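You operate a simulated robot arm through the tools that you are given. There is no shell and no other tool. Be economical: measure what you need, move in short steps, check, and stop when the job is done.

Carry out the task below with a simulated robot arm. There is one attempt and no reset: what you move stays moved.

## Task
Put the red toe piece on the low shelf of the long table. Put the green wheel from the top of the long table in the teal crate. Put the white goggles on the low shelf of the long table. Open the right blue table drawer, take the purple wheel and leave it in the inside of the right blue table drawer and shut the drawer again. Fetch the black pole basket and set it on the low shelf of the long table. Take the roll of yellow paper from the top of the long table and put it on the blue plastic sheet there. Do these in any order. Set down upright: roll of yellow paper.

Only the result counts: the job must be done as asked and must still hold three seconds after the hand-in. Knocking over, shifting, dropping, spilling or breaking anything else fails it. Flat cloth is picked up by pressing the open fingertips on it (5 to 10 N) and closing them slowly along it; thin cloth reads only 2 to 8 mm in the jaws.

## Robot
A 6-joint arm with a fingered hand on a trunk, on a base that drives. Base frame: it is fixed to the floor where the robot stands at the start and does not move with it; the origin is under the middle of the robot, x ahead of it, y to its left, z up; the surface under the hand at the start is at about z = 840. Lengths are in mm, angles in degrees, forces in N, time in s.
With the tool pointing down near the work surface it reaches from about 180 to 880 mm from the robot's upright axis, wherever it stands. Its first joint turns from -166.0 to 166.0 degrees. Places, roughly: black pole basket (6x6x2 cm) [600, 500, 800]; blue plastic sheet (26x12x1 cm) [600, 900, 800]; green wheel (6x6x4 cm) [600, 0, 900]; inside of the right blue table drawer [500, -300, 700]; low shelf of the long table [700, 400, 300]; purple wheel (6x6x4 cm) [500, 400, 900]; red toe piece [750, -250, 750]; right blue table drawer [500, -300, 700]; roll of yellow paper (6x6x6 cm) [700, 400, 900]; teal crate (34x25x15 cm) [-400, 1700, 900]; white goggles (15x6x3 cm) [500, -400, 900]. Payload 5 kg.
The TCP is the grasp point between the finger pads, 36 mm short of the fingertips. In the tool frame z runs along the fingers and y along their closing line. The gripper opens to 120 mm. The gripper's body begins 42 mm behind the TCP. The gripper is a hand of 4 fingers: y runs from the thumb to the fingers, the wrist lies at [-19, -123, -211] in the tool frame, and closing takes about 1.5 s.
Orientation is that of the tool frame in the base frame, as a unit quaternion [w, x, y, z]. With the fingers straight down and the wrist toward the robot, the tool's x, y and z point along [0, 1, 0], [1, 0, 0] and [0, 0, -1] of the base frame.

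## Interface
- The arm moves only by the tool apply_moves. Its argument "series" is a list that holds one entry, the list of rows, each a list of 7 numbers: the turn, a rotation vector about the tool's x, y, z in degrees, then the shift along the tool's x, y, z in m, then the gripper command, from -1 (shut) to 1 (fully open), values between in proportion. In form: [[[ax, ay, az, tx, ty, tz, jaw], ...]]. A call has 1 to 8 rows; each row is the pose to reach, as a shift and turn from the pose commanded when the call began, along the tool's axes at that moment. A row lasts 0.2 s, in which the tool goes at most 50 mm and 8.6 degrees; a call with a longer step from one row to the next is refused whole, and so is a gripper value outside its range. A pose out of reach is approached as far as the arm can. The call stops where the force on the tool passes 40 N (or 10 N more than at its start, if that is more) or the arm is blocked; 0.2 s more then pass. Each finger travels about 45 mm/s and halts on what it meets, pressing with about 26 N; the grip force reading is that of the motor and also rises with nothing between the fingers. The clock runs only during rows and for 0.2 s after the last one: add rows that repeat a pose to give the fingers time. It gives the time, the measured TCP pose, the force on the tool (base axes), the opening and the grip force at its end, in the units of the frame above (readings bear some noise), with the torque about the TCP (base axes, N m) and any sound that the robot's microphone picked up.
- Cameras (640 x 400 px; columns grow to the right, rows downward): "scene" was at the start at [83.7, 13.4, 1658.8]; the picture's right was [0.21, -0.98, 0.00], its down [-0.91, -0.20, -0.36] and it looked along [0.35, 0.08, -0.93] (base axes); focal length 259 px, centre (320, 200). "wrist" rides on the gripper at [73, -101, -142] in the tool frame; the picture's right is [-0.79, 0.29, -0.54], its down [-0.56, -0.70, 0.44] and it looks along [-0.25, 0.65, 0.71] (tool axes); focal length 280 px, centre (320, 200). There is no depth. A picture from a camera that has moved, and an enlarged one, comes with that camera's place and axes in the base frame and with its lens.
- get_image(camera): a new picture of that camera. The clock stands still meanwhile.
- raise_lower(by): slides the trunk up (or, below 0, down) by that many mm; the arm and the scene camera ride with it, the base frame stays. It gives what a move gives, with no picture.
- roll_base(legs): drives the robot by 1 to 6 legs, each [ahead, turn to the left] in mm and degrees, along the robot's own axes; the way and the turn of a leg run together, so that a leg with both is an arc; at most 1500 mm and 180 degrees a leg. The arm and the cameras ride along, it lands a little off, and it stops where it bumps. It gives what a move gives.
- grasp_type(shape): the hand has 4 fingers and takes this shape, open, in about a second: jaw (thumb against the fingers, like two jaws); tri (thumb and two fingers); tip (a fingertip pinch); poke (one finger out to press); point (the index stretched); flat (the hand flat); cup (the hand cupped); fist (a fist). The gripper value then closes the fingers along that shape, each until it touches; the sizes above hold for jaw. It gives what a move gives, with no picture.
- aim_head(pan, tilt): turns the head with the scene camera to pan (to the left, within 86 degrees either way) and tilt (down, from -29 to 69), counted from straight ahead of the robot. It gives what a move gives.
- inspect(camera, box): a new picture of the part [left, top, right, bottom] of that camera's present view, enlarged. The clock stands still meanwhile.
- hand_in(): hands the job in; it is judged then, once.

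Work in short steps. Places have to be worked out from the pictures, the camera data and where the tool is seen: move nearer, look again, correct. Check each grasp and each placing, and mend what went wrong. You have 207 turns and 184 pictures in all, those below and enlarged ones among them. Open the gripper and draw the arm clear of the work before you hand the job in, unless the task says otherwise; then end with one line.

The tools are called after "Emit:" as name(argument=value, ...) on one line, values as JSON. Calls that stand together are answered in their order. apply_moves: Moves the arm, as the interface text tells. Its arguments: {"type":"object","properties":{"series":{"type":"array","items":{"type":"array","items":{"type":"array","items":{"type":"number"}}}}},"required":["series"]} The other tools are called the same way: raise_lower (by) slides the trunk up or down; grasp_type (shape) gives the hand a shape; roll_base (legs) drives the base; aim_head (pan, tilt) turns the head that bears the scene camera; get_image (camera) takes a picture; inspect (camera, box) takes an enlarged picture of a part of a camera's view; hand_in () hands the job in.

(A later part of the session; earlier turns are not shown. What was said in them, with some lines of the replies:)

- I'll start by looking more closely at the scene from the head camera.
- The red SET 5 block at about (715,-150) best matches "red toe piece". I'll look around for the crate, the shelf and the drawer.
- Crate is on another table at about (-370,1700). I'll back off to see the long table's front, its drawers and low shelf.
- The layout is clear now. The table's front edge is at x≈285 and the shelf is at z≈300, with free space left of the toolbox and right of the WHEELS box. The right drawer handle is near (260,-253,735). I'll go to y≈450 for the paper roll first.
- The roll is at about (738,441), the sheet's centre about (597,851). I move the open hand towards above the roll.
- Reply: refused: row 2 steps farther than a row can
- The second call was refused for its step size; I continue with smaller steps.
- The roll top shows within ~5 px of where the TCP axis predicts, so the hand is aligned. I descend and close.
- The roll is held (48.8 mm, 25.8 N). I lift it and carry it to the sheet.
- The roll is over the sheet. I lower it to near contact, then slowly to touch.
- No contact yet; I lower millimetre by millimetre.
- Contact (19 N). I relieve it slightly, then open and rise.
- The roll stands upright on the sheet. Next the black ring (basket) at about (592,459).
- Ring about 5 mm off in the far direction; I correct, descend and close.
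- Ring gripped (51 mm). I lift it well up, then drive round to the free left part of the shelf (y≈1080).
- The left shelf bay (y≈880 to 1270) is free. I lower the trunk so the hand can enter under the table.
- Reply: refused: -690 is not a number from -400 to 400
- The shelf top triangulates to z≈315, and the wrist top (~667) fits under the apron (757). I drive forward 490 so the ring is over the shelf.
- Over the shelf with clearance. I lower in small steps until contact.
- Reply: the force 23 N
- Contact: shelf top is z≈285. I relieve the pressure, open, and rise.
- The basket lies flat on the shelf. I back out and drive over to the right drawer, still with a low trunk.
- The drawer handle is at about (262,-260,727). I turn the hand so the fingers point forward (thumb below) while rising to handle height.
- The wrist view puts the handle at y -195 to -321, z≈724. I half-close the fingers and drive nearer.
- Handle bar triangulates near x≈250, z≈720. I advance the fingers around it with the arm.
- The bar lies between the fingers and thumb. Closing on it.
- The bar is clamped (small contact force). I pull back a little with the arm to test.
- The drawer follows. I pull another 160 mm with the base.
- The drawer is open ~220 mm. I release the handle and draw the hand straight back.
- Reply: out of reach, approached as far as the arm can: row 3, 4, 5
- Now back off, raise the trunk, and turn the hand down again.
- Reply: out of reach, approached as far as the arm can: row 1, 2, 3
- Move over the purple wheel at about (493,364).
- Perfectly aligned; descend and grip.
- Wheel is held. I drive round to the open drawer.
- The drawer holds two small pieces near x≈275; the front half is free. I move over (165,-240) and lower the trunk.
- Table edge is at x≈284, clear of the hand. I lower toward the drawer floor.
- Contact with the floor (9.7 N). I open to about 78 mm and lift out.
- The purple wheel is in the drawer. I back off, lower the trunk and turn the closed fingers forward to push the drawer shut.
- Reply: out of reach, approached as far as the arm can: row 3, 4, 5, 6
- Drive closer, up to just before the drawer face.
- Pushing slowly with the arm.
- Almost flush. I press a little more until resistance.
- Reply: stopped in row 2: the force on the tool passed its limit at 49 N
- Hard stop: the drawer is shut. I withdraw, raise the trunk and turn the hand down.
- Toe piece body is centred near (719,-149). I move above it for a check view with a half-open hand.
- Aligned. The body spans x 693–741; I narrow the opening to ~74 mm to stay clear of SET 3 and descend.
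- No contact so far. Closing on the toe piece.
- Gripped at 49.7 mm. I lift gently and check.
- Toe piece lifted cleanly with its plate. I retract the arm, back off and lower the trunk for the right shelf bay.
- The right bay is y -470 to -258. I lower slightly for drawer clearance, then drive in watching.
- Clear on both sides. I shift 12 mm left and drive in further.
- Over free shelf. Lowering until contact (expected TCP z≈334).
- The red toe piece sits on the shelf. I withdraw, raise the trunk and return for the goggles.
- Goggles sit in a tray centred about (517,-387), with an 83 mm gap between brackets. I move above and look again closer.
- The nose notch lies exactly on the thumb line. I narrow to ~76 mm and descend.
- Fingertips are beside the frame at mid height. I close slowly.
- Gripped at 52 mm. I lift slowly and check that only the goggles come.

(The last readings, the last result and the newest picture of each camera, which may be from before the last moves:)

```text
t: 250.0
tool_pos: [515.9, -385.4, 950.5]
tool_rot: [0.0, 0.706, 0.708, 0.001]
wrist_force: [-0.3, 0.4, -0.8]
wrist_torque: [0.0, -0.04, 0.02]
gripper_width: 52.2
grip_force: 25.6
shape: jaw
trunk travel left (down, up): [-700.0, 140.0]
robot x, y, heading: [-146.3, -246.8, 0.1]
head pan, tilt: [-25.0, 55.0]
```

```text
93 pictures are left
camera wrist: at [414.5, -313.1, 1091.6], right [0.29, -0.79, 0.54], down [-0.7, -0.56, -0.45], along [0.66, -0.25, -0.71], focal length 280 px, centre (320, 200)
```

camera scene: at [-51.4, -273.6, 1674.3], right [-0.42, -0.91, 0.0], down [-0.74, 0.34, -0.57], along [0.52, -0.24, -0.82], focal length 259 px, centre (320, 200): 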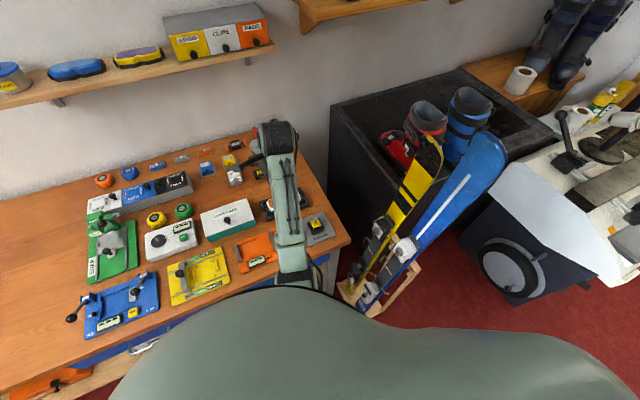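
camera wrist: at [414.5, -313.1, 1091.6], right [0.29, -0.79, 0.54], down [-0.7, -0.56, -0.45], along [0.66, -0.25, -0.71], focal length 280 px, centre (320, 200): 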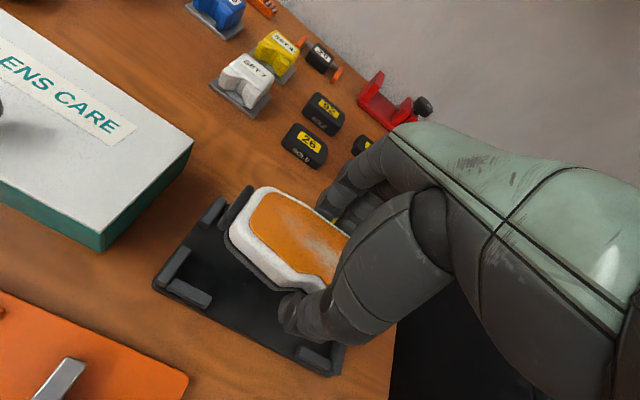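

The goggles are free of the tray. I lift, back off, lower, and go to the right shelf bay in front of the toe piece.

Emit:
apply_moves(series=[[[0, 0, 0, 0, 0, -0.04, -0.6], [0, 0, 0, 0, 0, -0.08, -0.6], [0, 0, 0, 0, 0, -0.12, -0.6], [0, 0, 0, 0, 0, -0.145, -0.6]]])

Emit:
roll_base(legs=[[-590, 0]])

Emit:
raise_lower(by=-345)

Emit:
raise_lower(by=-345)

Emit:
apply_moves(series=[[[0, 0, 0, 0.028, 0, 0.01, -0.6], [0, 0, 0, 0.028, 0, 0.015, -0.6]]])

Emit:
roll_base(legs=[[300, 0]])

Emit:
get_image(camera="wrist")

```text
t: 251.0
tool_pos: [516.3, -385.6, 1094.2]
tool_rot: [-0.001, 0.706, 0.708, 0.001]
wrist_force: [0.2, -0.2, -1.5]
wrist_torque: [0.02, 0.01, 0.01]
gripper_width: 52.3
grip_force: 25.5
shape: jaw
trunk travel left (down, up): [-700.0, 140.0]
robot x, y, heading: [-147.2, -245.8, 0.0]
head pan, tilt: [-25.0, 55.0]
```

```text
t: 254.7
tool_pos: [-80.5, -387.8, 1094.5]
tool_rot: [0.0, 0.706, 0.708, 0.003]
wrist_force: [0.0, -0.3, -1.4]
wrist_torque: [0.01, -0.02, 0.02]
gripper_width: 51.7
grip_force: 26.2
shape: jaw
trunk travel left (down, up): [-700.0, 140.0]
robot x, y, heading: [-740.3, -244.7, 0.1]
head pan, tilt: [-25.0, 55.0]
```

```text
t: 258.1
tool_pos: [-80.4, -386.4, 750.4]
tool_rot: [0.001, 0.707, 0.707, 0.002]
wrist_force: [-0.2, 0.0, -2.5]
wrist_torque: [0.0, -0.03, -0.02]
gripper_width: 52.2
grip_force: 25.7
shape: jaw
trunk travel left (down, up): [-355.0, 485.0]
robot x, y, heading: [-742.5, -250.1, 0.1]
head pan, tilt: [-25.0, 55.0]
```

```text
t: 261.4
tool_pos: [-80.1, -388.0, 403.9]
tool_rot: [0.001, 0.707, 0.707, 0.001]
wrist_force: [-1.4, 0.4, -2.0]
wrist_torque: [0.0, -0.04, -0.02]
gripper_width: 51.9
grip_force: 25.8
shape: jaw
trunk travel left (down, up): [-10.0, 830.0]
robot x, y, heading: [-742.0, -247.1, -0.0]
head pan, tilt: [-25.0, 55.0]
```

```text
t: 262.1
tool_pos: [-80.3, -360.5, 388.6]
tool_rot: [0.0, 0.706, 0.708, 0.002]
wrist_force: [0.4, -0.6, -0.9]
wrist_torque: [0.0, 0.04, 0.03]
gripper_width: 52.3
grip_force: 26.1
shape: jaw
trunk travel left (down, up): [-10.0, 830.0]
robot x, y, heading: [-741.3, -242.9, -0.1]
head pan, tilt: [-25.0, 55.0]
```

```text
t: 264.2
tool_pos: [219.2, -358.7, 389.7]
tool_rot: [0.0, 0.706, 0.708, 0.0]
wrist_force: [-0.9, 0.1, -1.3]
wrist_torque: [0.02, 0.02, -0.01]
gripper_width: 52.1
grip_force: 25.8
shape: jaw
trunk travel left (down, up): [-10.0, 830.0]
robot x, y, heading: [-442.5, -248.3, -0.2]
head pan, tilt: [-25.0, 55.0]
```

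```text
92 pictures are left
camera wrist: at [117.2, -286.9, 531.5], right [0.29, -0.79, 0.54], down [-0.7, -0.56, -0.45], along [0.65, -0.25, -0.71], focal length 280 px, centre (320, 200)
```

wrist: 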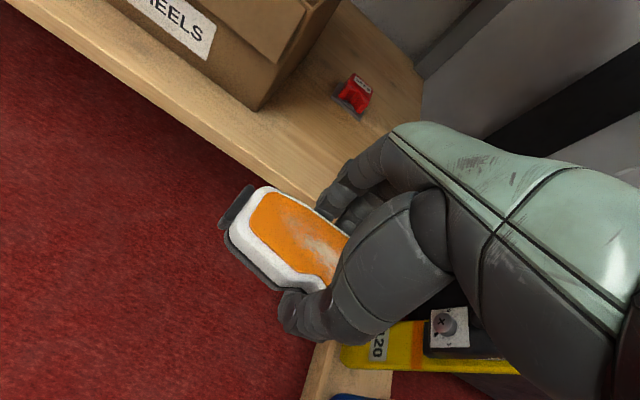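

Emit:
roll_base(legs=[[215, 0]])

Emit:
get_image(camera="wrist")

```text
t: 266.0
tool_pos: [433.0, -358.8, 387.8]
tool_rot: [0.0, 0.707, 0.708, 0.002]
wrist_force: [0.2, 0.1, -1.9]
wrist_torque: [-0.03, -0.03, 0.0]
gripper_width: 52.1
grip_force: 26.4
shape: jaw
trunk travel left (down, up): [-10.0, 830.0]
robot x, y, heading: [-229.0, -242.0, 0.4]
head pan, tilt: [-25.0, 55.0]
```

```text
91 pictures are left
camera wrist: at [331.3, -286.5, 531.5], right [0.29, -0.79, 0.54], down [-0.7, -0.56, -0.44], along [0.65, -0.25, -0.71], focal length 280 px, centre (320, 200)
```

wrist: 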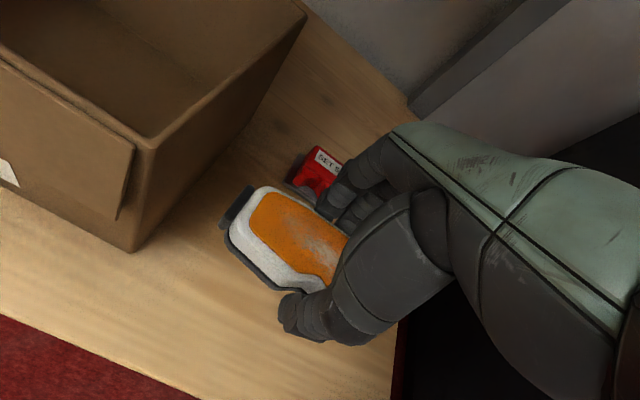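

Clear of box and toe piece. Lowering to contact.

Emit:
apply_moves(series=[[[0, 0, 0, 0, 0, 0.02, -0.6], [0, 0, 0, 0, 0, 0.038, -0.6], [0, 0, 0, 0, 0, 0.047, -0.6], [0, 0, 0, 0, 0, 0.051, -0.6], [0, 0, 0, 0, 0, 0.054, -0.6], [0, 0, 0, 0, 0, 0.057, -0.6], [0, 0, 0, 0, 0, 0.06, -0.6], [0, 0, 0, 0, 0, 0.062, -0.6]]])

Emit:
get_image(camera="wrist")

```text
t: 267.8
tool_pos: [432.5, -358.6, 328.0]
tool_rot: [0.0, 0.707, 0.708, 0.0]
wrist_force: [-0.5, -0.1, -0.8]
wrist_torque: [0.01, -0.02, -0.01]
gripper_width: 52.3
grip_force: 25.7
shape: jaw
trunk travel left (down, up): [-10.0, 830.0]
robot x, y, heading: [-228.5, -244.5, 0.2]
head pan, tilt: [-25.0, 55.0]
```

```text
90 pictures are left
camera wrist: at [331.2, -286.2, 469.3], right [0.29, -0.79, 0.54], down [-0.7, -0.56, -0.44], along [0.65, -0.25, -0.71], focal length 280 px, centre (320, 200)
```

wrist: 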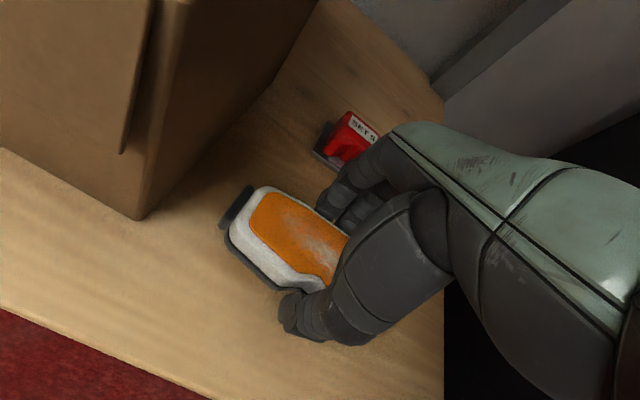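

Emit:
apply_moves(series=[[[0, 0, 0, 0, 0, 0.002, -0.6], [0, 0, 0, 0, 0, 0.004, -0.6], [0, 0, 0, 0, 0, 0.006, -0.6], [0, 0, 0, 0, 0, 0.008, -0.6], [0, 0, 0, 0, 0, 0.01, -0.6]]])

```text
t: 269.0
tool_pos: [433.3, -358.1, 321.8]
tool_rot: [0.004, 0.707, 0.707, 0.004]
wrist_force: [-4.0, -1.0, 28.3]
wrist_torque: [0.19, 1.39, 0.01]
gripper_width: 52.3
grip_force: 25.9
shape: jaw
trunk travel left (down, up): [-10.0, 830.0]
robot x, y, heading: [-233.7, -243.6, 0.0]
head pan, tilt: [-25.0, 55.0]
```

Contact. I relieve, open to ~78 mm, and rise.

Emit:
apply_moves(series=[[[0, 0, 0, 0, 0, -0.005, -0.6], [0, 0, 0, 0, 0, -0.005, -0.3], [0, 0, 0, 0, 0, -0.005, 0], [0, 0, 0, 0, 0, -0.005, 0.3], [0, 0, 0, 0, 0, -0.005, 0.3], [0, 0, 0, 0, 0, -0.005, 0.3]]])

Emit:
apply_moves(series=[[[0, 0, 0, 0, 0, -0.02, 0.3], [0, 0, 0, 0, 0, -0.05, 0.3], [0, 0, 0, 0, 0, -0.07, 0.3]]])

Emit:
get_image(camera="wrist")

```text
t: 270.4
tool_pos: [432.3, -359.0, 321.5]
tool_rot: [0.001, 0.707, 0.708, 0.001]
wrist_force: [-2.0, -0.2, 4.0]
wrist_torque: [0.06, -0.12, 0.03]
gripper_width: 76.2
grip_force: 0.0
shape: jaw
trunk travel left (down, up): [-10.0, 830.0]
robot x, y, heading: [-228.9, -242.8, 0.1]
head pan, tilt: [-25.0, 55.0]
```

```text
t: 271.2
tool_pos: [432.3, -359.6, 392.5]
tool_rot: [0.001, 0.706, 0.708, 0.001]
wrist_force: [-0.3, -0.4, -0.9]
wrist_torque: [-0.04, 0.02, 0.0]
gripper_width: 77.5
grip_force: 0.1
shape: jaw
trunk travel left (down, up): [-10.0, 830.0]
robot x, y, heading: [-229.6, -245.8, 0.2]
head pan, tilt: [-25.0, 55.0]
```

```text
89 pictures are left
camera wrist: at [331.2, -286.6, 534.6], right [0.29, -0.79, 0.54], down [-0.7, -0.56, -0.44], along [0.65, -0.25, -0.71], focal length 280 px, centre (320, 200)
```

wrist: 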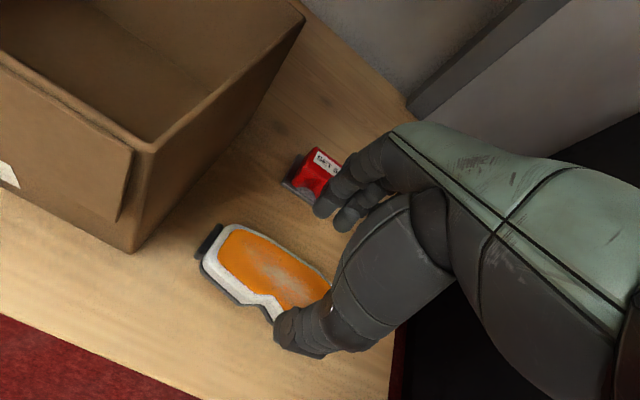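

Goggles rest on the shelf. I withdraw, raise, and drive to the green wheel.

Emit:
roll_base(legs=[[-510, 0]])

Emit:
raise_lower(by=345)

Emit:
raise_lower(by=360)

Emit:
roll_base(legs=[[0, 20], [700, 0], [0, -20]])

Emit:
aim_head(pan=0, tilt=60)

Emit:
get_image(camera="scene")

Emit:
get_image(camera="wrist")

```text
t: 274.4
tool_pos: [-76.2, -358.8, 392.3]
tool_rot: [0.0, 0.706, 0.708, 0.001]
wrist_force: [-0.4, 0.2, 1.2]
wrist_torque: [0.0, -0.01, 0.02]
gripper_width: 77.7
grip_force: 0.1
shape: jaw
trunk travel left (down, up): [-10.0, 830.0]
robot x, y, heading: [-735.5, -248.0, 0.1]
head pan, tilt: [-25.0, 55.0]
```

```text
t: 277.8
tool_pos: [-76.6, -359.3, 738.4]
tool_rot: [0.0, 0.707, 0.707, 0.001]
wrist_force: [0.3, 0.5, 0.6]
wrist_torque: [0.01, 0.05, -0.03]
gripper_width: 77.7
grip_force: 0.1
shape: jaw
trunk travel left (down, up): [-355.0, 485.0]
robot x, y, heading: [-739.5, -245.9, 0.0]
head pan, tilt: [-25.0, 55.0]
```

```text
t: 281.3
tool_pos: [-76.5, -360.3, 1096.6]
tool_rot: [-0.001, 0.706, 0.708, 0.001]
wrist_force: [0.0, -0.5, 0.0]
wrist_torque: [0.01, -0.02, 0.0]
gripper_width: 77.7
grip_force: 0.1
shape: jaw
trunk travel left (down, up): [-715.0, 125.0]
robot x, y, heading: [-737.0, -247.4, 0.3]
head pan, tilt: [-25.0, 55.0]
```

```text
t: 288.0
tool_pos: [586.0, -119.3, 1097.2]
tool_rot: [0.001, 0.707, 0.707, 0.001]
wrist_force: [0.1, -0.1, 0.7]
wrist_torque: [-0.02, 0.0, -0.01]
gripper_width: 77.3
grip_force: 0.1
shape: jaw
trunk travel left (down, up): [-715.0, 125.0]
robot x, y, heading: [-76.7, -6.2, 0.0]
head pan, tilt: [-25.0, 55.0]
```

```text
t: 288.9
tool_pos: [584.9, -119.0, 1097.0]
tool_rot: [0.0, 0.707, 0.707, 0.001]
wrist_force: [0.1, -0.3, -0.2]
wrist_torque: [-0.01, 0.04, 0.0]
gripper_width: 77.5
grip_force: 0.2
shape: jaw
trunk travel left (down, up): [-715.0, 125.0]
robot x, y, heading: [-77.8, -5.5, 0.1]
head pan, tilt: [0.0, 60.0]
```

```text
88 pictures are left
camera scene: at [19.6, -3.7, 1683.2], right [0.0, -1.0, 0.0], down [-0.87, 0.0, -0.5], along [0.5, 0.0, -0.87], focal length 259 px, centre (320, 200)
```

scene: 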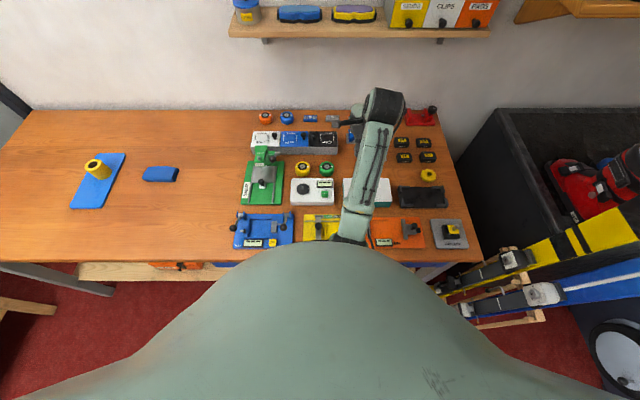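

```text
87 pictures are left
camera wrist: at [483.6, -46.8, 1239.5], right [0.29, -0.79, 0.54], down [-0.7, -0.56, -0.44], along [0.65, -0.25, -0.71], focal length 280 px, centre (320, 200)
```

wrist: 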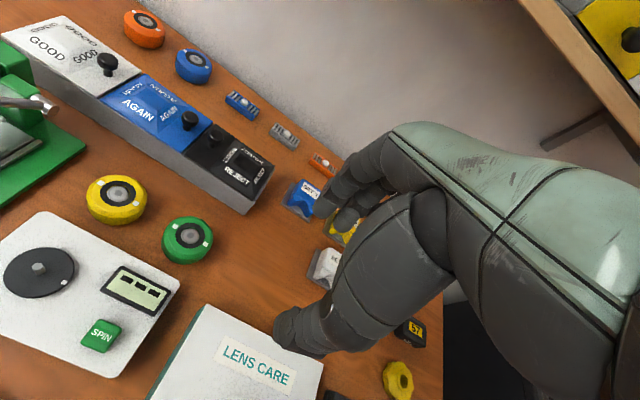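

Green wheel is at (632,-30), but the SPIN box is only ~17 mm in front of it. I'll rotate the hand 90° so the thumb goes in the 30 mm gap to the yellow wheel and the fingers on the free -y side.

Emit:
apply_moves(series=[[[0, 0, 8.5, 0.011, 0.006, 0, 0.5], [0, 0, 17, 0.022, 0.012, 0, 0.5], [0, 0, 25.5, 0.033, 0.018, 0, 0.5], [0, 0, 34, 0.044, 0.025, 0.01, 0.5], [0, 0, 42.5, 0.055, 0.031, 0.02, 0.5], [0, 0, 51, 0.066, 0.037, 0.03, 0.5], [0, 0, 59.5, 0.078, 0.044, 0.04, 0.5], [0, 0, 68, 0.089, 0.051, 0.05, 0.5]]])

Emit:
apply_moves(series=[[[0, 0, 7.3, 0, 0, 0.02, 0.5], [0, 0, 14.6, 0, 0, 0.04, 0.5], [0, 0, 22, 0, 0, 0.06, 0.5], [0, 0, 22, 0, 0, 0.06, 0.5]]])

Emit:
get_image(camera="wrist")

Emit:
inspect(camera="scene", box=[230, 80, 430, 205])

```text
t: 290.7
tool_pos: [636.1, -30.6, 1046.7]
tool_rot: [0.0, 0.982, 0.19, 0.001]
wrist_force: [-0.7, -0.1, -0.2]
wrist_torque: [-0.04, -0.01, -0.01]
gripper_width: 89.9
grip_force: 0.0
shape: jaw
trunk travel left (down, up): [-715.0, 125.0]
robot x, y, heading: [-75.7, -6.6, -0.1]
head pan, tilt: [0.0, 60.0]
```

```text
t: 291.7
tool_pos: [636.2, -30.0, 986.7]
tool_rot: [-0.001, 1.0, -0.002, 0.0]
wrist_force: [0.7, 0.9, 0.1]
wrist_torque: [-0.05, 0.03, -0.01]
gripper_width: 89.7
grip_force: 0.0
shape: jaw
trunk travel left (down, up): [-715.0, 125.0]
robot x, y, heading: [-78.3, -7.0, -0.2]
head pan, tilt: [0.0, 60.0]
```

```text
86 pictures are left
camera wrist: at [708.6, 71.4, 1130.1], right [-0.79, -0.29, 0.54], down [-0.56, 0.7, -0.44], along [-0.25, -0.65, -0.72], focal length 280 px, centre (320, 200)
```

wrist: 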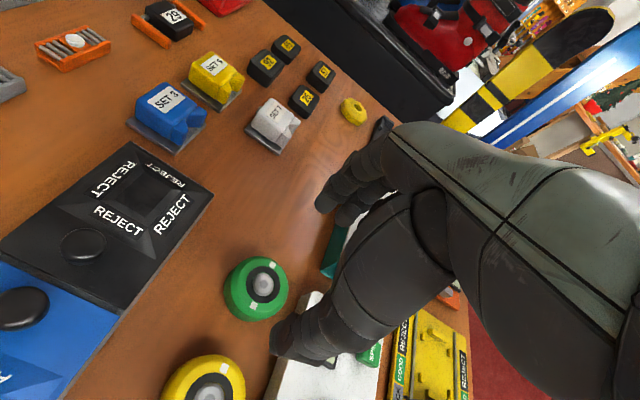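

```text
3.20 times, centred on (330, 142) of scene
camera zoom: at [19.4, -3.5, 1683.2], right [0.0, -1.0, 0.0], down [-0.87, 0.0, -0.5], along [0.5, 0.0, -0.87], focal length 830 px, centre (288, 384)
```

zoom: 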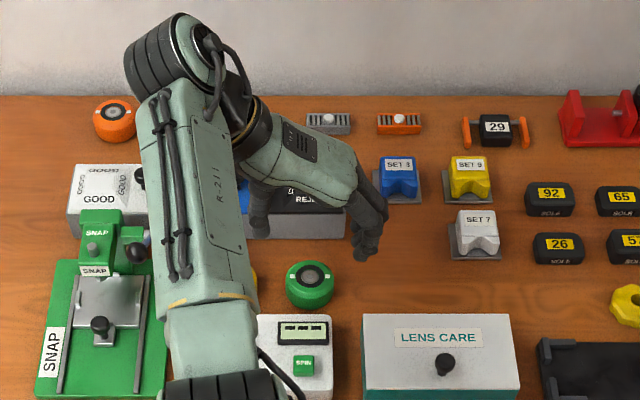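

Gap to the yellow wheel is ~28 mm; fingers are 10 mm thick, so it fits. I set an opening of ~72 mm and descend partway, then check.

Emit:
apply_moves(series=[[[0, 0, 0, 0, 0.002, 0.02, 0.2], [0, 0, 0, 0, 0.002, 0.04, 0.2], [0, 0, 0, 0, 0.002, 0.055, 0.2], [0, 0, 0, 0, 0.002, 0.055, 0.2]]])

Emit:
get_image(camera="wrist")

Emit:
inspect(camera="scene", box=[270, 120, 370, 200])

```text
t: 292.7
tool_pos: [635.0, -32.4, 932.4]
tool_rot: [-0.001, 1.0, 0.0, 0.001]
wrist_force: [-0.2, -0.4, 0.2]
wrist_torque: [0.0, -0.01, -0.01]
gripper_width: 72.6
grip_force: 0.0
shape: jaw
trunk travel left (down, up): [-715.0, 125.0]
robot x, y, heading: [-77.4, -8.0, -0.1]
head pan, tilt: [0.0, 60.0]
```

```text
84 pictures are left
camera wrist: at [708.5, 69.4, 1074.9], right [-0.79, -0.29, 0.54], down [-0.56, 0.7, -0.44], along [-0.25, -0.65, -0.72], focal length 280 px, centre (320, 200)
```

wrist: 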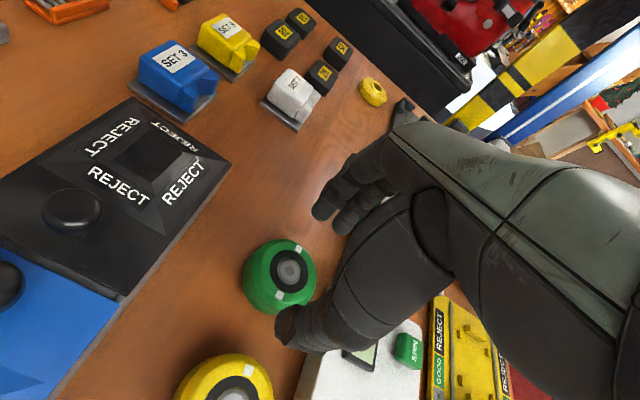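

```text
5.00 times, centred on (320, 160) of scene
camera zoom: at [19.5, -3.6, 1683.2], right [0.0, -1.0, 0.0], down [-0.87, 0.0, -0.5], along [0.5, 0.0, -0.87], focal length 1296 px, centre (320, 400)
```

zoom: 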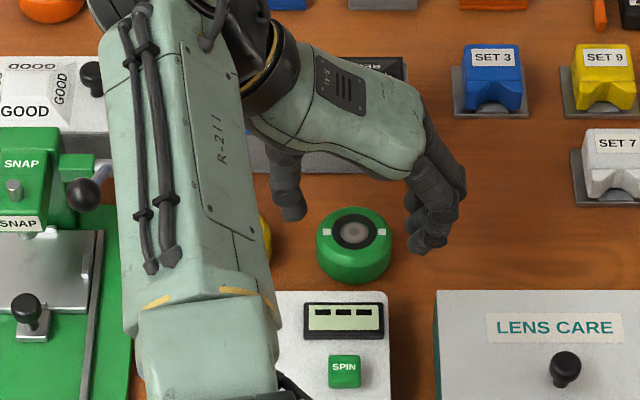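

Emit:
apply_moves(series=[[[0, 0, 0, 0.004, -0.001, 0.015, 0.2], [0, 0, 0, 0.004, -0.001, 0.03, 0.2], [0, 0, 0, 0.004, -0.001, 0.042, 0.2], [0, 0, 0, 0.004, -0.001, 0.05, 0.2], [0, 0, 0, 0.004, -0.001, 0.05, 0.2]]])

Emit:
get_image(camera="wrist")

```text
t: 293.9
tool_pos: [640.9, -31.6, 882.9]
tool_rot: [-0.001, 1.0, 0.0, 0.001]
wrist_force: [0.2, -0.5, -0.1]
wrist_torque: [0.03, 0.0, -0.01]
gripper_width: 72.5
grip_force: 0.0
shape: jaw
trunk travel left (down, up): [-715.0, 125.0]
robot x, y, heading: [-75.8, -2.2, 0.2]
head pan, tilt: [0.0, 60.0]
```

```text
82 pictures are left
camera wrist: at [713.1, 70.3, 1025.4], right [-0.79, -0.29, 0.54], down [-0.56, 0.7, -0.44], along [-0.25, -0.65, -0.72], focal length 280 px, centre (320, 200)
```

wrist: 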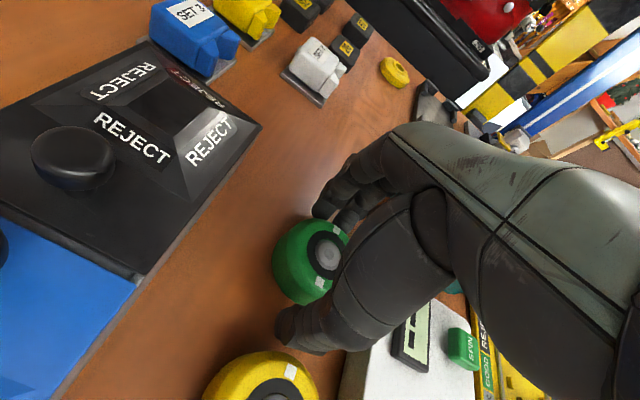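

No contact. Closing on the green wheel.

Emit:
apply_moves(series=[[[0, 0, 0, 0, 0, 0, 0], [0, 0, 0, 0, 0, 0, -0.2], [0, 0, 0, 0, 0, 0, -0.4], [0, 0, 0, 0, 0, 0, -0.5], [0, 0, 0, 0, 0, 0, -0.5], [0, 0, 0, 0, 0, 0, -0.5]]])

Emit:
apply_moves(series=[[[0, 0, 0, 0, 0, -0.01, -0.5], [0, 0, 0, 0, 0, -0.03, -0.5], [0, 0, 0, 0, 0, -0.06, -0.5], [0, 0, 0, 0, 0, -0.1, -0.5], [0, 0, 0, 0, 0, -0.14, -0.5], [0, 0, 0, 0, 0, -0.18, -0.5], [0, 0, 0, 0, 0, -0.22, -0.5]]])

Emit:
get_image(camera="wrist")

```text
t: 295.3
tool_pos: [641.0, -30.5, 882.2]
tool_rot: [-0.002, 1.0, 0.0, 0.001]
wrist_force: [-0.3, -0.3, -0.6]
wrist_torque: [0.04, -0.02, 0.0]
gripper_width: 52.1
grip_force: 25.8
shape: jaw
trunk travel left (down, up): [-715.0, 125.0]
robot x, y, heading: [-74.0, -4.1, -0.1]
head pan, tilt: [0.0, 60.0]
```

```text
t: 296.9
tool_pos: [661.2, -39.3, 1088.0]
tool_rot: [-0.001, 1.0, 0.001, 0.001]
wrist_force: [-1.5, -0.5, -1.3]
wrist_torque: [0.0, -0.02, 0.0]
gripper_width: 52.0
grip_force: 25.7
shape: jaw
out of reach, approached as far as the arm can: row 7
trunk travel left (down, up): [-715.0, 125.0]
robot x, y, heading: [-72.7, -7.6, 0.3]
head pan, tilt: [0.0, 60.0]
```

```text
81 pictures are left
camera wrist: at [733.3, 62.7, 1228.3], right [-0.79, -0.29, 0.54], down [-0.56, 0.7, -0.44], along [-0.25, -0.65, -0.71], focal length 280 px, centre (320, 200)
```

wrist: 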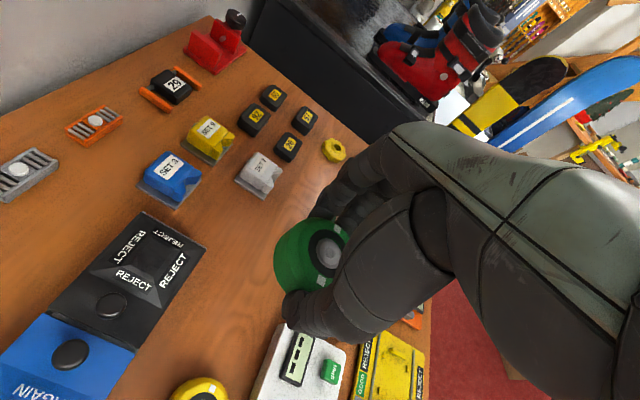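

Green wheel held. I turn the hand back and retract the arm.

Emit:
apply_moves(series=[[[0, 0, -8.5, -0.015, 0, 0, -0.5], [0, 0, -17, -0.03, 0, 0, -0.5], [0, 0, -25.5, -0.045, 0, 0, -0.5], [0, 0, -34, -0.06, 0, -0.005, -0.5], [0, 0, -42.5, -0.075, 0, -0.01, -0.5], [0, 0, -51, -0.09, 0, -0.015, -0.5], [0, 0, -59.5, -0.105, 0, -0.02, -0.5], [0, 0, -68, -0.12, 0, -0.02, -0.5]]])

Emit:
apply_moves(series=[[[0, 0, -7.3, 0, 0, 0, -0.5], [0, 0, -14.6, 0, 0, 0, -0.5], [0, 0, -22, 0, 0, 0, -0.5], [0, 0, -22, 0, 0, 0, -0.5]]])

Emit:
roll_base(legs=[[-300, 0], [0, 90], [900, 0]])

Emit:
aim_head(pan=0, tilt=40)

Emit:
get_image(camera="scene")

```text
t: 298.7
tool_pos: [539.8, -38.4, 1106.8]
tool_rot: [0.001, 0.828, 0.561, 0.0]
wrist_force: [-0.8, 0.5, -1.7]
wrist_torque: [0.01, -0.02, 0.03]
gripper_width: 52.2
grip_force: 25.9
shape: jaw
trunk travel left (down, up): [-715.0, 125.0]
robot x, y, heading: [-76.1, -4.9, 0.3]
head pan, tilt: [0.0, 60.0]
```

```text
t: 299.7
tool_pos: [540.0, -36.6, 1106.7]
tool_rot: [0.0, 0.706, 0.708, 0.002]
wrist_force: [-0.6, -1.0, -0.9]
wrist_torque: [-0.03, -0.01, 0.01]
gripper_width: 52.0
grip_force: 25.8
shape: jaw
trunk travel left (down, up): [-715.0, 125.0]
robot x, y, heading: [-78.2, -8.1, -0.1]
head pan, tilt: [0.0, 60.0]
```

```text
t: 311.3
tool_pos: [-358.2, 1512.3, 1107.4]
tool_rot: [-0.001, -0.004, 1.0, 0.001]
wrist_force: [0.0, -0.4, -1.0]
wrist_torque: [-0.04, 0.02, -0.01]
gripper_width: 52.0
grip_force: 26.0
shape: jaw
trunk travel left (down, up): [-715.0, 125.0]
robot x, y, heading: [-387.1, 897.0, 90.6]
head pan, tilt: [0.0, 60.0]
```

```text
t: 312.1
tool_pos: [-359.4, 1512.4, 1106.7]
tool_rot: [-0.001, -0.004, 1.0, 0.001]
wrist_force: [0.0, 0.3, -1.1]
wrist_torque: [0.01, 0.02, 0.0]
gripper_width: 52.0
grip_force: 26.0
shape: jaw
trunk travel left (down, up): [-715.0, 125.0]
robot x, y, heading: [-388.9, 895.8, 90.4]
head pan, tilt: [0.0, 40.0]
```

```text
80 pictures are left
camera scene: at [-388.4, 1012.1, 1709.8], right [1.0, 0.01, 0.0], down [0.01, -0.64, -0.77], along [-0.01, 0.77, -0.64], focal length 259 px, centre (320, 200)
```

scene: 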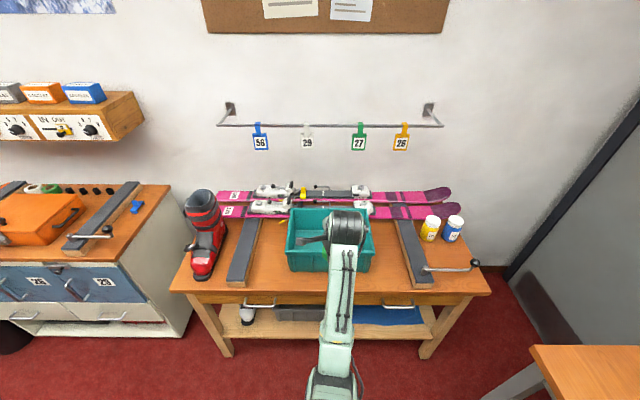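

Crate centre is near (-350,1735), rim z≈965. I drive forward 215 so the wheel is above it and check.

Emit:
roll_base(legs=[[215, 0]])

Emit:
get_image(camera="wrist")

Emit:
aim_head(pan=0, tilt=55)

Emit:
get_image(camera="scene")

```text
t: 313.9
tool_pos: [-361.0, 1726.4, 1105.9]
tool_rot: [-0.001, -0.003, 1.0, 0.0]
wrist_force: [-0.3, 0.5, -0.3]
wrist_torque: [0.0, 0.0, -0.03]
gripper_width: 51.9
grip_force: 26.3
shape: jaw
trunk travel left (down, up): [-715.0, 125.0]
robot x, y, heading: [-388.7, 1112.8, 90.5]
head pan, tilt: [0.0, 40.0]
```

```text
79 pictures are left
camera wrist: at [-431.3, 1623.5, 1248.9], right [0.79, 0.29, 0.54], down [0.56, -0.7, -0.44], along [0.25, 0.66, -0.71], focal length 280 px, centre (320, 200)
```

wrist: 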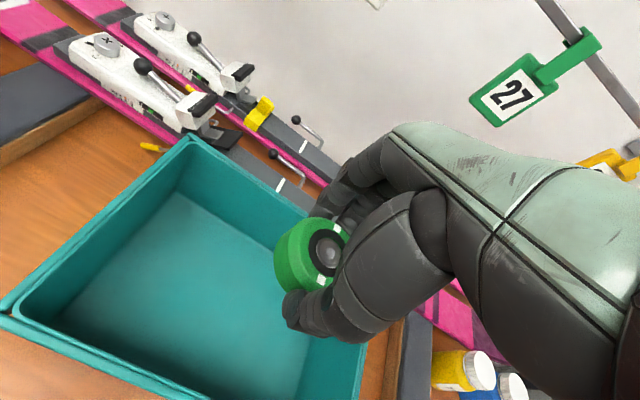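

```text
t: 314.6
tool_pos: [-359.9, 1725.3, 1105.4]
tool_rot: [-0.001, -0.003, 1.0, 0.001]
wrist_force: [-0.3, 0.1, -1.4]
wrist_torque: [0.0, 0.0, -0.02]
gripper_width: 52.1
grip_force: 25.9
shape: jaw
trunk travel left (down, up): [-715.0, 125.0]
robot x, y, heading: [-389.3, 1112.2, 90.4]
head pan, tilt: [0.0, 55.0]
```

```text
78 pictures are left
camera scene: at [-389.9, 1212.7, 1689.2], right [1.0, 0.01, 0.0], down [0.01, -0.82, -0.57], along [0.0, 0.57, -0.82], focal length 259 px, centre (320, 200)
```

scene: 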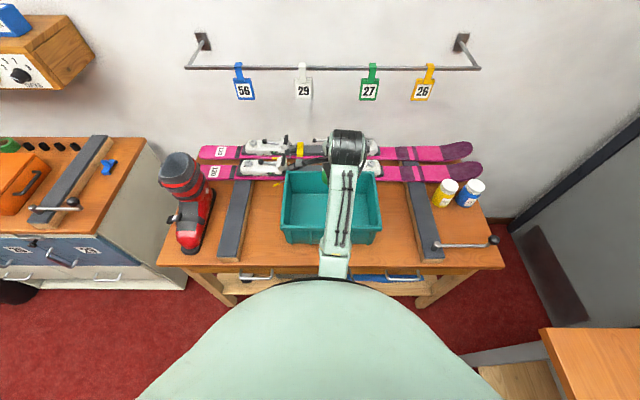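

I shift slightly to the crate's back and lower the wheel inside.

Emit:
apply_moves(series=[[[0, 0, 0, 0, 0.018, 0.03, -0.5], [0, 0, 0, 0, 0.036, 0.06, -0.5], [0, 0, 0, 0, 0.036, 0.1, -0.5], [0, 0, 0, 0, 0.036, 0.14, -0.5], [0, 0, 0, 0, 0.036, 0.17, -0.5], [0, 0, 0, 0, 0.036, 0.19, -0.5], [0, 0, 0, 0, 0.036, 0.19, -0.5]]])

Emit:
get_image(camera="wrist")

Emit:
inspect(camera="scene", box=[240, 120, 420, 260])

```text
t: 316.2
tool_pos: [-359.8, 1762.5, 915.6]
tool_rot: [-0.001, -0.003, 1.0, 0.001]
wrist_force: [0.3, 0.7, -0.5]
wrist_torque: [-0.04, -0.02, 0.0]
gripper_width: 51.7
grip_force: 25.6
shape: jaw
trunk travel left (down, up): [-715.0, 125.0]
robot x, y, heading: [-386.9, 1111.1, 90.3]
head pan, tilt: [0.0, 55.0]
```

```text
77 pictures are left
camera wrist: at [-431.9, 1660.0, 1058.2], right [0.79, 0.29, 0.54], down [0.56, -0.7, -0.44], along [0.25, 0.66, -0.71], focal length 280 px, centre (320, 200)
```

wrist: 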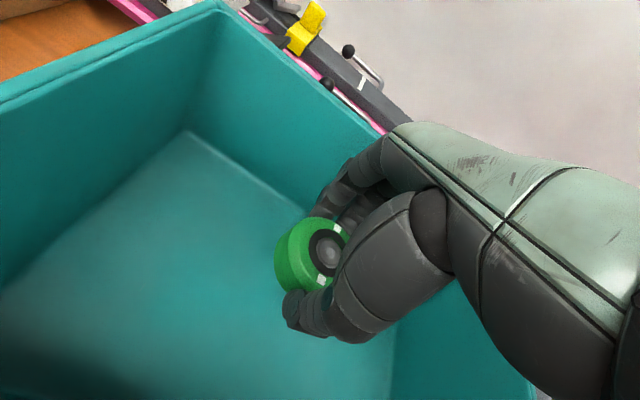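

```text
2.86 times, centred on (330, 190) of scene
camera zoom: at [-390.0, 1212.5, 1689.2], right [1.0, 0.01, 0.0], down [0.01, -0.82, -0.57], along [0.0, 0.57, -0.82], focal length 741 px, centre (291, 229)
```

zoom: 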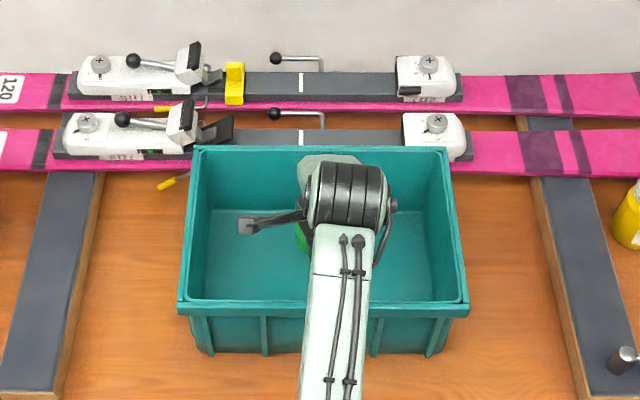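

Emit:
apply_moves(series=[[[0, 0, 0, 0, 0, 0.015, -0.5], [0, 0, 0, 0, 0, 0.025, -0.5], [0, 0, 0, 0, 0, 0.031, -0.5], [0, 0, 0, 0, 0, 0.037, -0.5], [0, 0, 0, 0, 0, 0.042, -0.5], [0, 0, 0, 0, 0, 0.046, -0.5], [0, 0, 0, 0, 0, 0.05, -0.5], [0, 0, 0, 0, 0, 0.053, -0.5]]])

Emit:
get_image(camera="wrist")

```text
t: 318.0
tool_pos: [-360.2, 1762.5, 863.4]
tool_rot: [-0.001, -0.004, 1.0, 0.001]
wrist_force: [-0.7, 0.9, -1.7]
wrist_torque: [0.01, -0.01, -0.02]
gripper_width: 51.8
grip_force: 25.9
shape: jaw
trunk travel left (down, up): [-715.0, 125.0]
robot x, y, heading: [-387.3, 1109.7, 90.2]
head pan, tilt: [0.0, 55.0]
```

```text
75 pictures are left
camera wrist: at [-432.2, 1660.1, 1005.8], right [0.79, 0.29, 0.54], down [0.56, -0.7, -0.44], along [0.25, 0.66, -0.71], focal length 280 px, centre (320, 200)
```

wrist: 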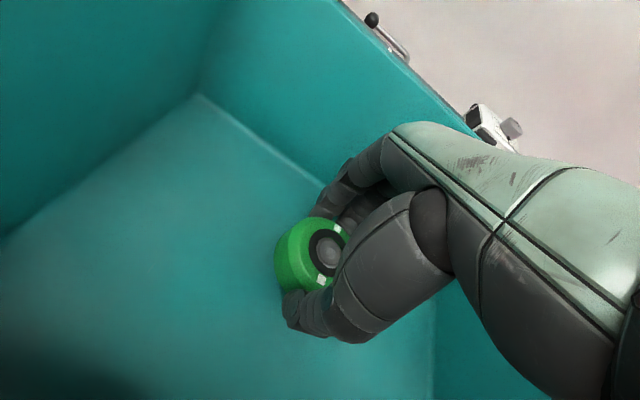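

Emit:
apply_moves(series=[[[0, 0, 0, 0, 0, 0.004, -0.5], [0, 0, 0, 0, 0, 0.008, -0.5], [0, 0, 0, 0, 0, 0.012, -0.5], [0, 0, 0, 0, 0, 0.016, -0.5], [0, 0, 0, 0, 0, 0.019, -0.5], [0, 0, 0, 0, 0, 0.022, -0.5], [0, 0, 0, 0, 0, 0.025, -0.5]]])

Emit:
get_image(camera="wrist")

```text
t: 319.6
tool_pos: [-360.4, 1762.4, 846.5]
tool_rot: [-0.001, -0.003, 1.0, 0.007]
wrist_force: [-1.7, -1.6, 39.0]
wrist_torque: [-0.1, 0.06, 0.01]
gripper_width: 54.4
grip_force: 26.0
shape: jaw
trunk travel left (down, up): [-715.0, 125.0]
robot x, y, heading: [-382.6, 1105.8, 90.3]
head pan, tilt: [0.0, 55.0]
```

```text
74 pictures are left
camera wrist: at [-432.2, 1658.5, 986.8], right [0.79, 0.29, 0.55], down [0.56, -0.69, -0.45], along [0.25, 0.67, -0.7], focal length 280 px, centre (320, 200)
```

wrist: 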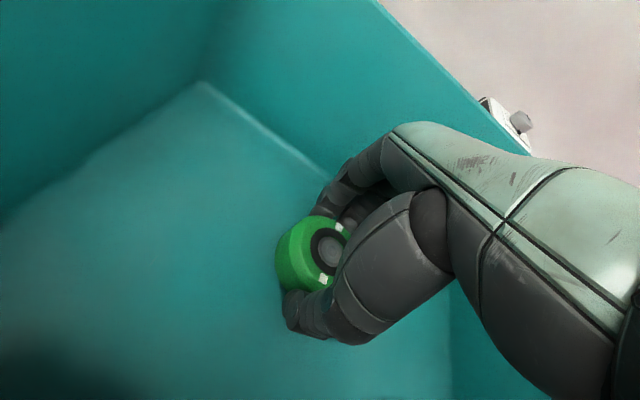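

The wheel is on the crate floor. I relieve, open to ~75 mm, and rise.

Emit:
apply_moves(series=[[[0, 0, 0, 0, 0, -0.006, -0.5], [0, 0, 0, 0, 0, -0.006, -0.2], [0, 0, 0, 0, 0, -0.006, 0.1], [0, 0, 0, 0, 0, -0.006, 0.25], [0, 0, 0, 0, 0, -0.006, 0.25]]])

Emit:
apply_moves(series=[[[0, 0, 0, 0, 0, -0.02, 0.25], [0, 0, 0, 0, 0, -0.05, 0.25], [0, 0, 0, 0, 0, -0.09, 0.25], [0, 0, 0, 0, 0, -0.13, 0.25], [0, 0, 0, 0, 0, -0.17, 0.25], [0, 0, 0, 0, -0.01, -0.21, 0.25], [0, 0, 0, 0, -0.03, -0.24, 0.25]]])

Emit:
get_image(camera="wrist")

```text
t: 320.8
tool_pos: [-360.7, 1759.3, 843.5]
tool_rot: [-0.001, -0.004, 1.0, -0.001]
wrist_force: [1.2, -2.5, 6.6]
wrist_torque: [0.18, 0.03, 0.0]
gripper_width: 72.6
grip_force: 0.0
shape: jaw
trunk travel left (down, up): [-715.0, 125.0]
robot x, y, heading: [-384.9, 1109.6, 90.4]
head pan, tilt: [0.0, 55.0]
```

```text
t: 322.4
tool_pos: [-359.8, 1730.0, 1085.1]
tool_rot: [-0.001, -0.004, 1.0, 0.001]
wrist_force: [0.0, 0.4, -0.3]
wrist_torque: [-0.01, -0.02, -0.01]
gripper_width: 74.8
grip_force: 0.0
shape: jaw
trunk travel left (down, up): [-715.0, 125.0]
robot x, y, heading: [-389.7, 1107.1, 90.3]
head pan, tilt: [0.0, 55.0]
```

```text
73 pictures are left
camera wrist: at [-430.8, 1628.6, 1227.5], right [0.79, 0.29, 0.54], down [0.56, -0.7, -0.45], along [0.25, 0.66, -0.71], focal length 280 px, centre (320, 200)
```

wrist: 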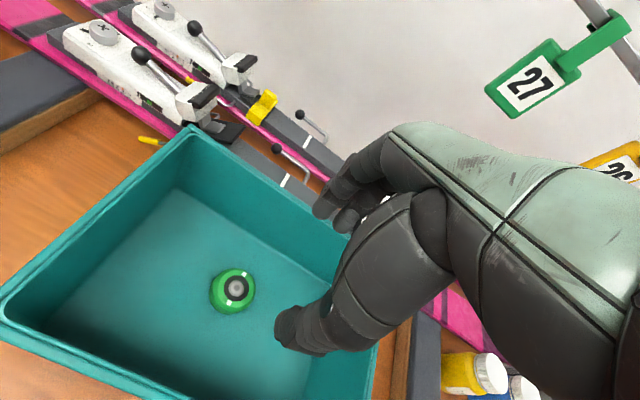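

The green wheel is in the crate. I back away and do a final overview of the long table.

Emit:
roll_base(legs=[[-700, 0], [0, -90], [-300, 0]])

Emit:
aim_head(pan=0, tilt=35)

Emit:
get_image(camera="scene")

Emit:
inspect(camera="scene", box=[310, 120, 470, 240])

Emit:
inspect(camera="scene", box=[140, 120, 320, 240])

```text
t: 332.9
tool_pos: [-59.2, 385.1, 1085.2]
tool_rot: [-0.001, 0.705, 0.71, 0.001]
wrist_force: [0.8, -0.7, 0.4]
wrist_torque: [0.01, 0.01, 0.04]
gripper_width: 74.7
grip_force: 0.1
shape: jaw
trunk travel left (down, up): [-715.0, 125.0]
robot x, y, heading: [-681.1, 414.2, 0.4]
head pan, tilt: [0.0, 55.0]
```

```text
t: 333.7
tool_pos: [-57.9, 385.1, 1085.4]
tool_rot: [-0.001, 0.704, 0.71, 0.002]
wrist_force: [0.9, 0.2, -0.9]
wrist_torque: [0.0, 0.01, 0.02]
gripper_width: 74.7
grip_force: 0.1
shape: jaw
trunk travel left (down, up): [-715.0, 125.0]
robot x, y, heading: [-675.6, 413.0, 0.3]
head pan, tilt: [0.0, 35.0]
```

```text
72 pictures are left
camera scene: at [-562.8, 417.1, 1717.4], right [0.01, -1.0, 0.0], down [-0.57, 0.0, -0.82], along [0.82, 0.01, -0.57], focal length 259 px, centre (320, 200)
```

scene: 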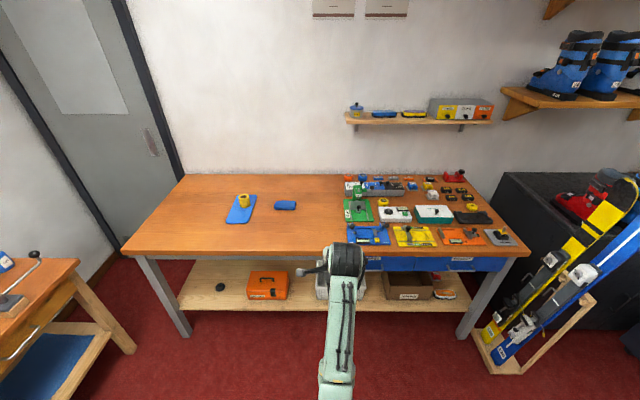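

```text
3.33 times, centred on (390, 180) of scene
camera zoom: at [-562.8, 417.1, 1717.4], right [0.01, -1.0, 0.0], down [-0.57, 0.0, -0.82], along [0.82, 0.01, -0.57], focal length 864 px, centre (87, 267)
```

zoom: 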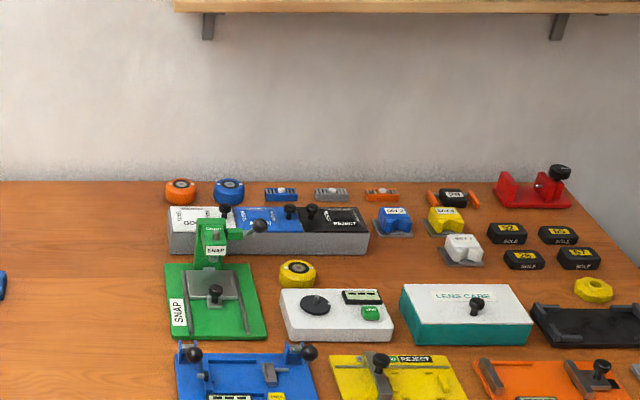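

```text
3.33 times, centred on (230, 180) of scene
camera zoom: at [-562.8, 417.1, 1717.4], right [0.01, -1.0, 0.0], down [-0.57, 0.0, -0.82], along [0.82, 0.01, -0.57], focal length 864 px, centre (620, 267)
```

zoom: 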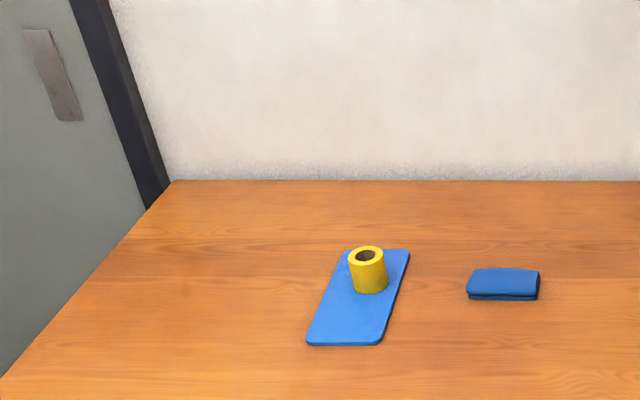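

Everything on the table looks in place. One last check of the drawer and shelf.

Emit:
inspect(camera="scene", box=[350, 220, 540, 340])

Emit:
apply_moves(series=[[[0, 0, 0, 0, 0, 0, 0.6], [0, 0, 0, 0, 0, 0, 1], [0, 0, 0, 0, 0, 0, 1], [0, 0, 0, 0, 0, 0, 1]]])

```text
3.33 times, centred on (445, 280) of scene
camera zoom: at [-562.8, 417.1, 1717.4], right [0.01, -1.0, 0.0], down [-0.57, 0.0, -0.82], along [0.82, 0.01, -0.57], focal length 864 px, centre (-97, -67)
```

zoom: 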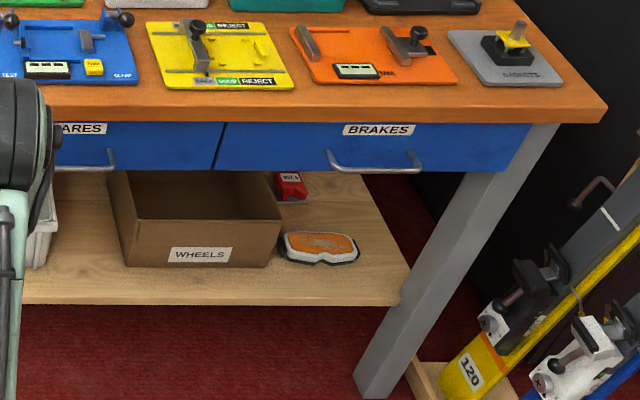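

```text
t: 334.7
tool_pos: [-58.0, 385.2, 1084.6]
tool_rot: [0.0, 0.705, 0.709, 0.001]
wrist_force: [0.5, -0.6, 0.8]
wrist_torque: [0.02, -0.02, 0.02]
gripper_width: 119.6
grip_force: 0.1
shape: jaw
trunk travel left (down, up): [-715.0, 125.0]
robot x, y, heading: [-680.4, 413.5, 0.2]
head pan, tilt: [0.0, 35.0]
```

The drawer is shut, and the goggles, toe piece and basket are on the shelf. The gripper is open and clear of the work, so I'm handing in.

Emit:
hand_in()

```text
The job is handed in.
```

All six jobs are done and handed in: the red toe piece, white goggles and black pole basket are on the low shelf, the green wheel is in the teal crate, the purple wheel is in the shut right drawer, and the yellow roll stands upright on the blue sheet.
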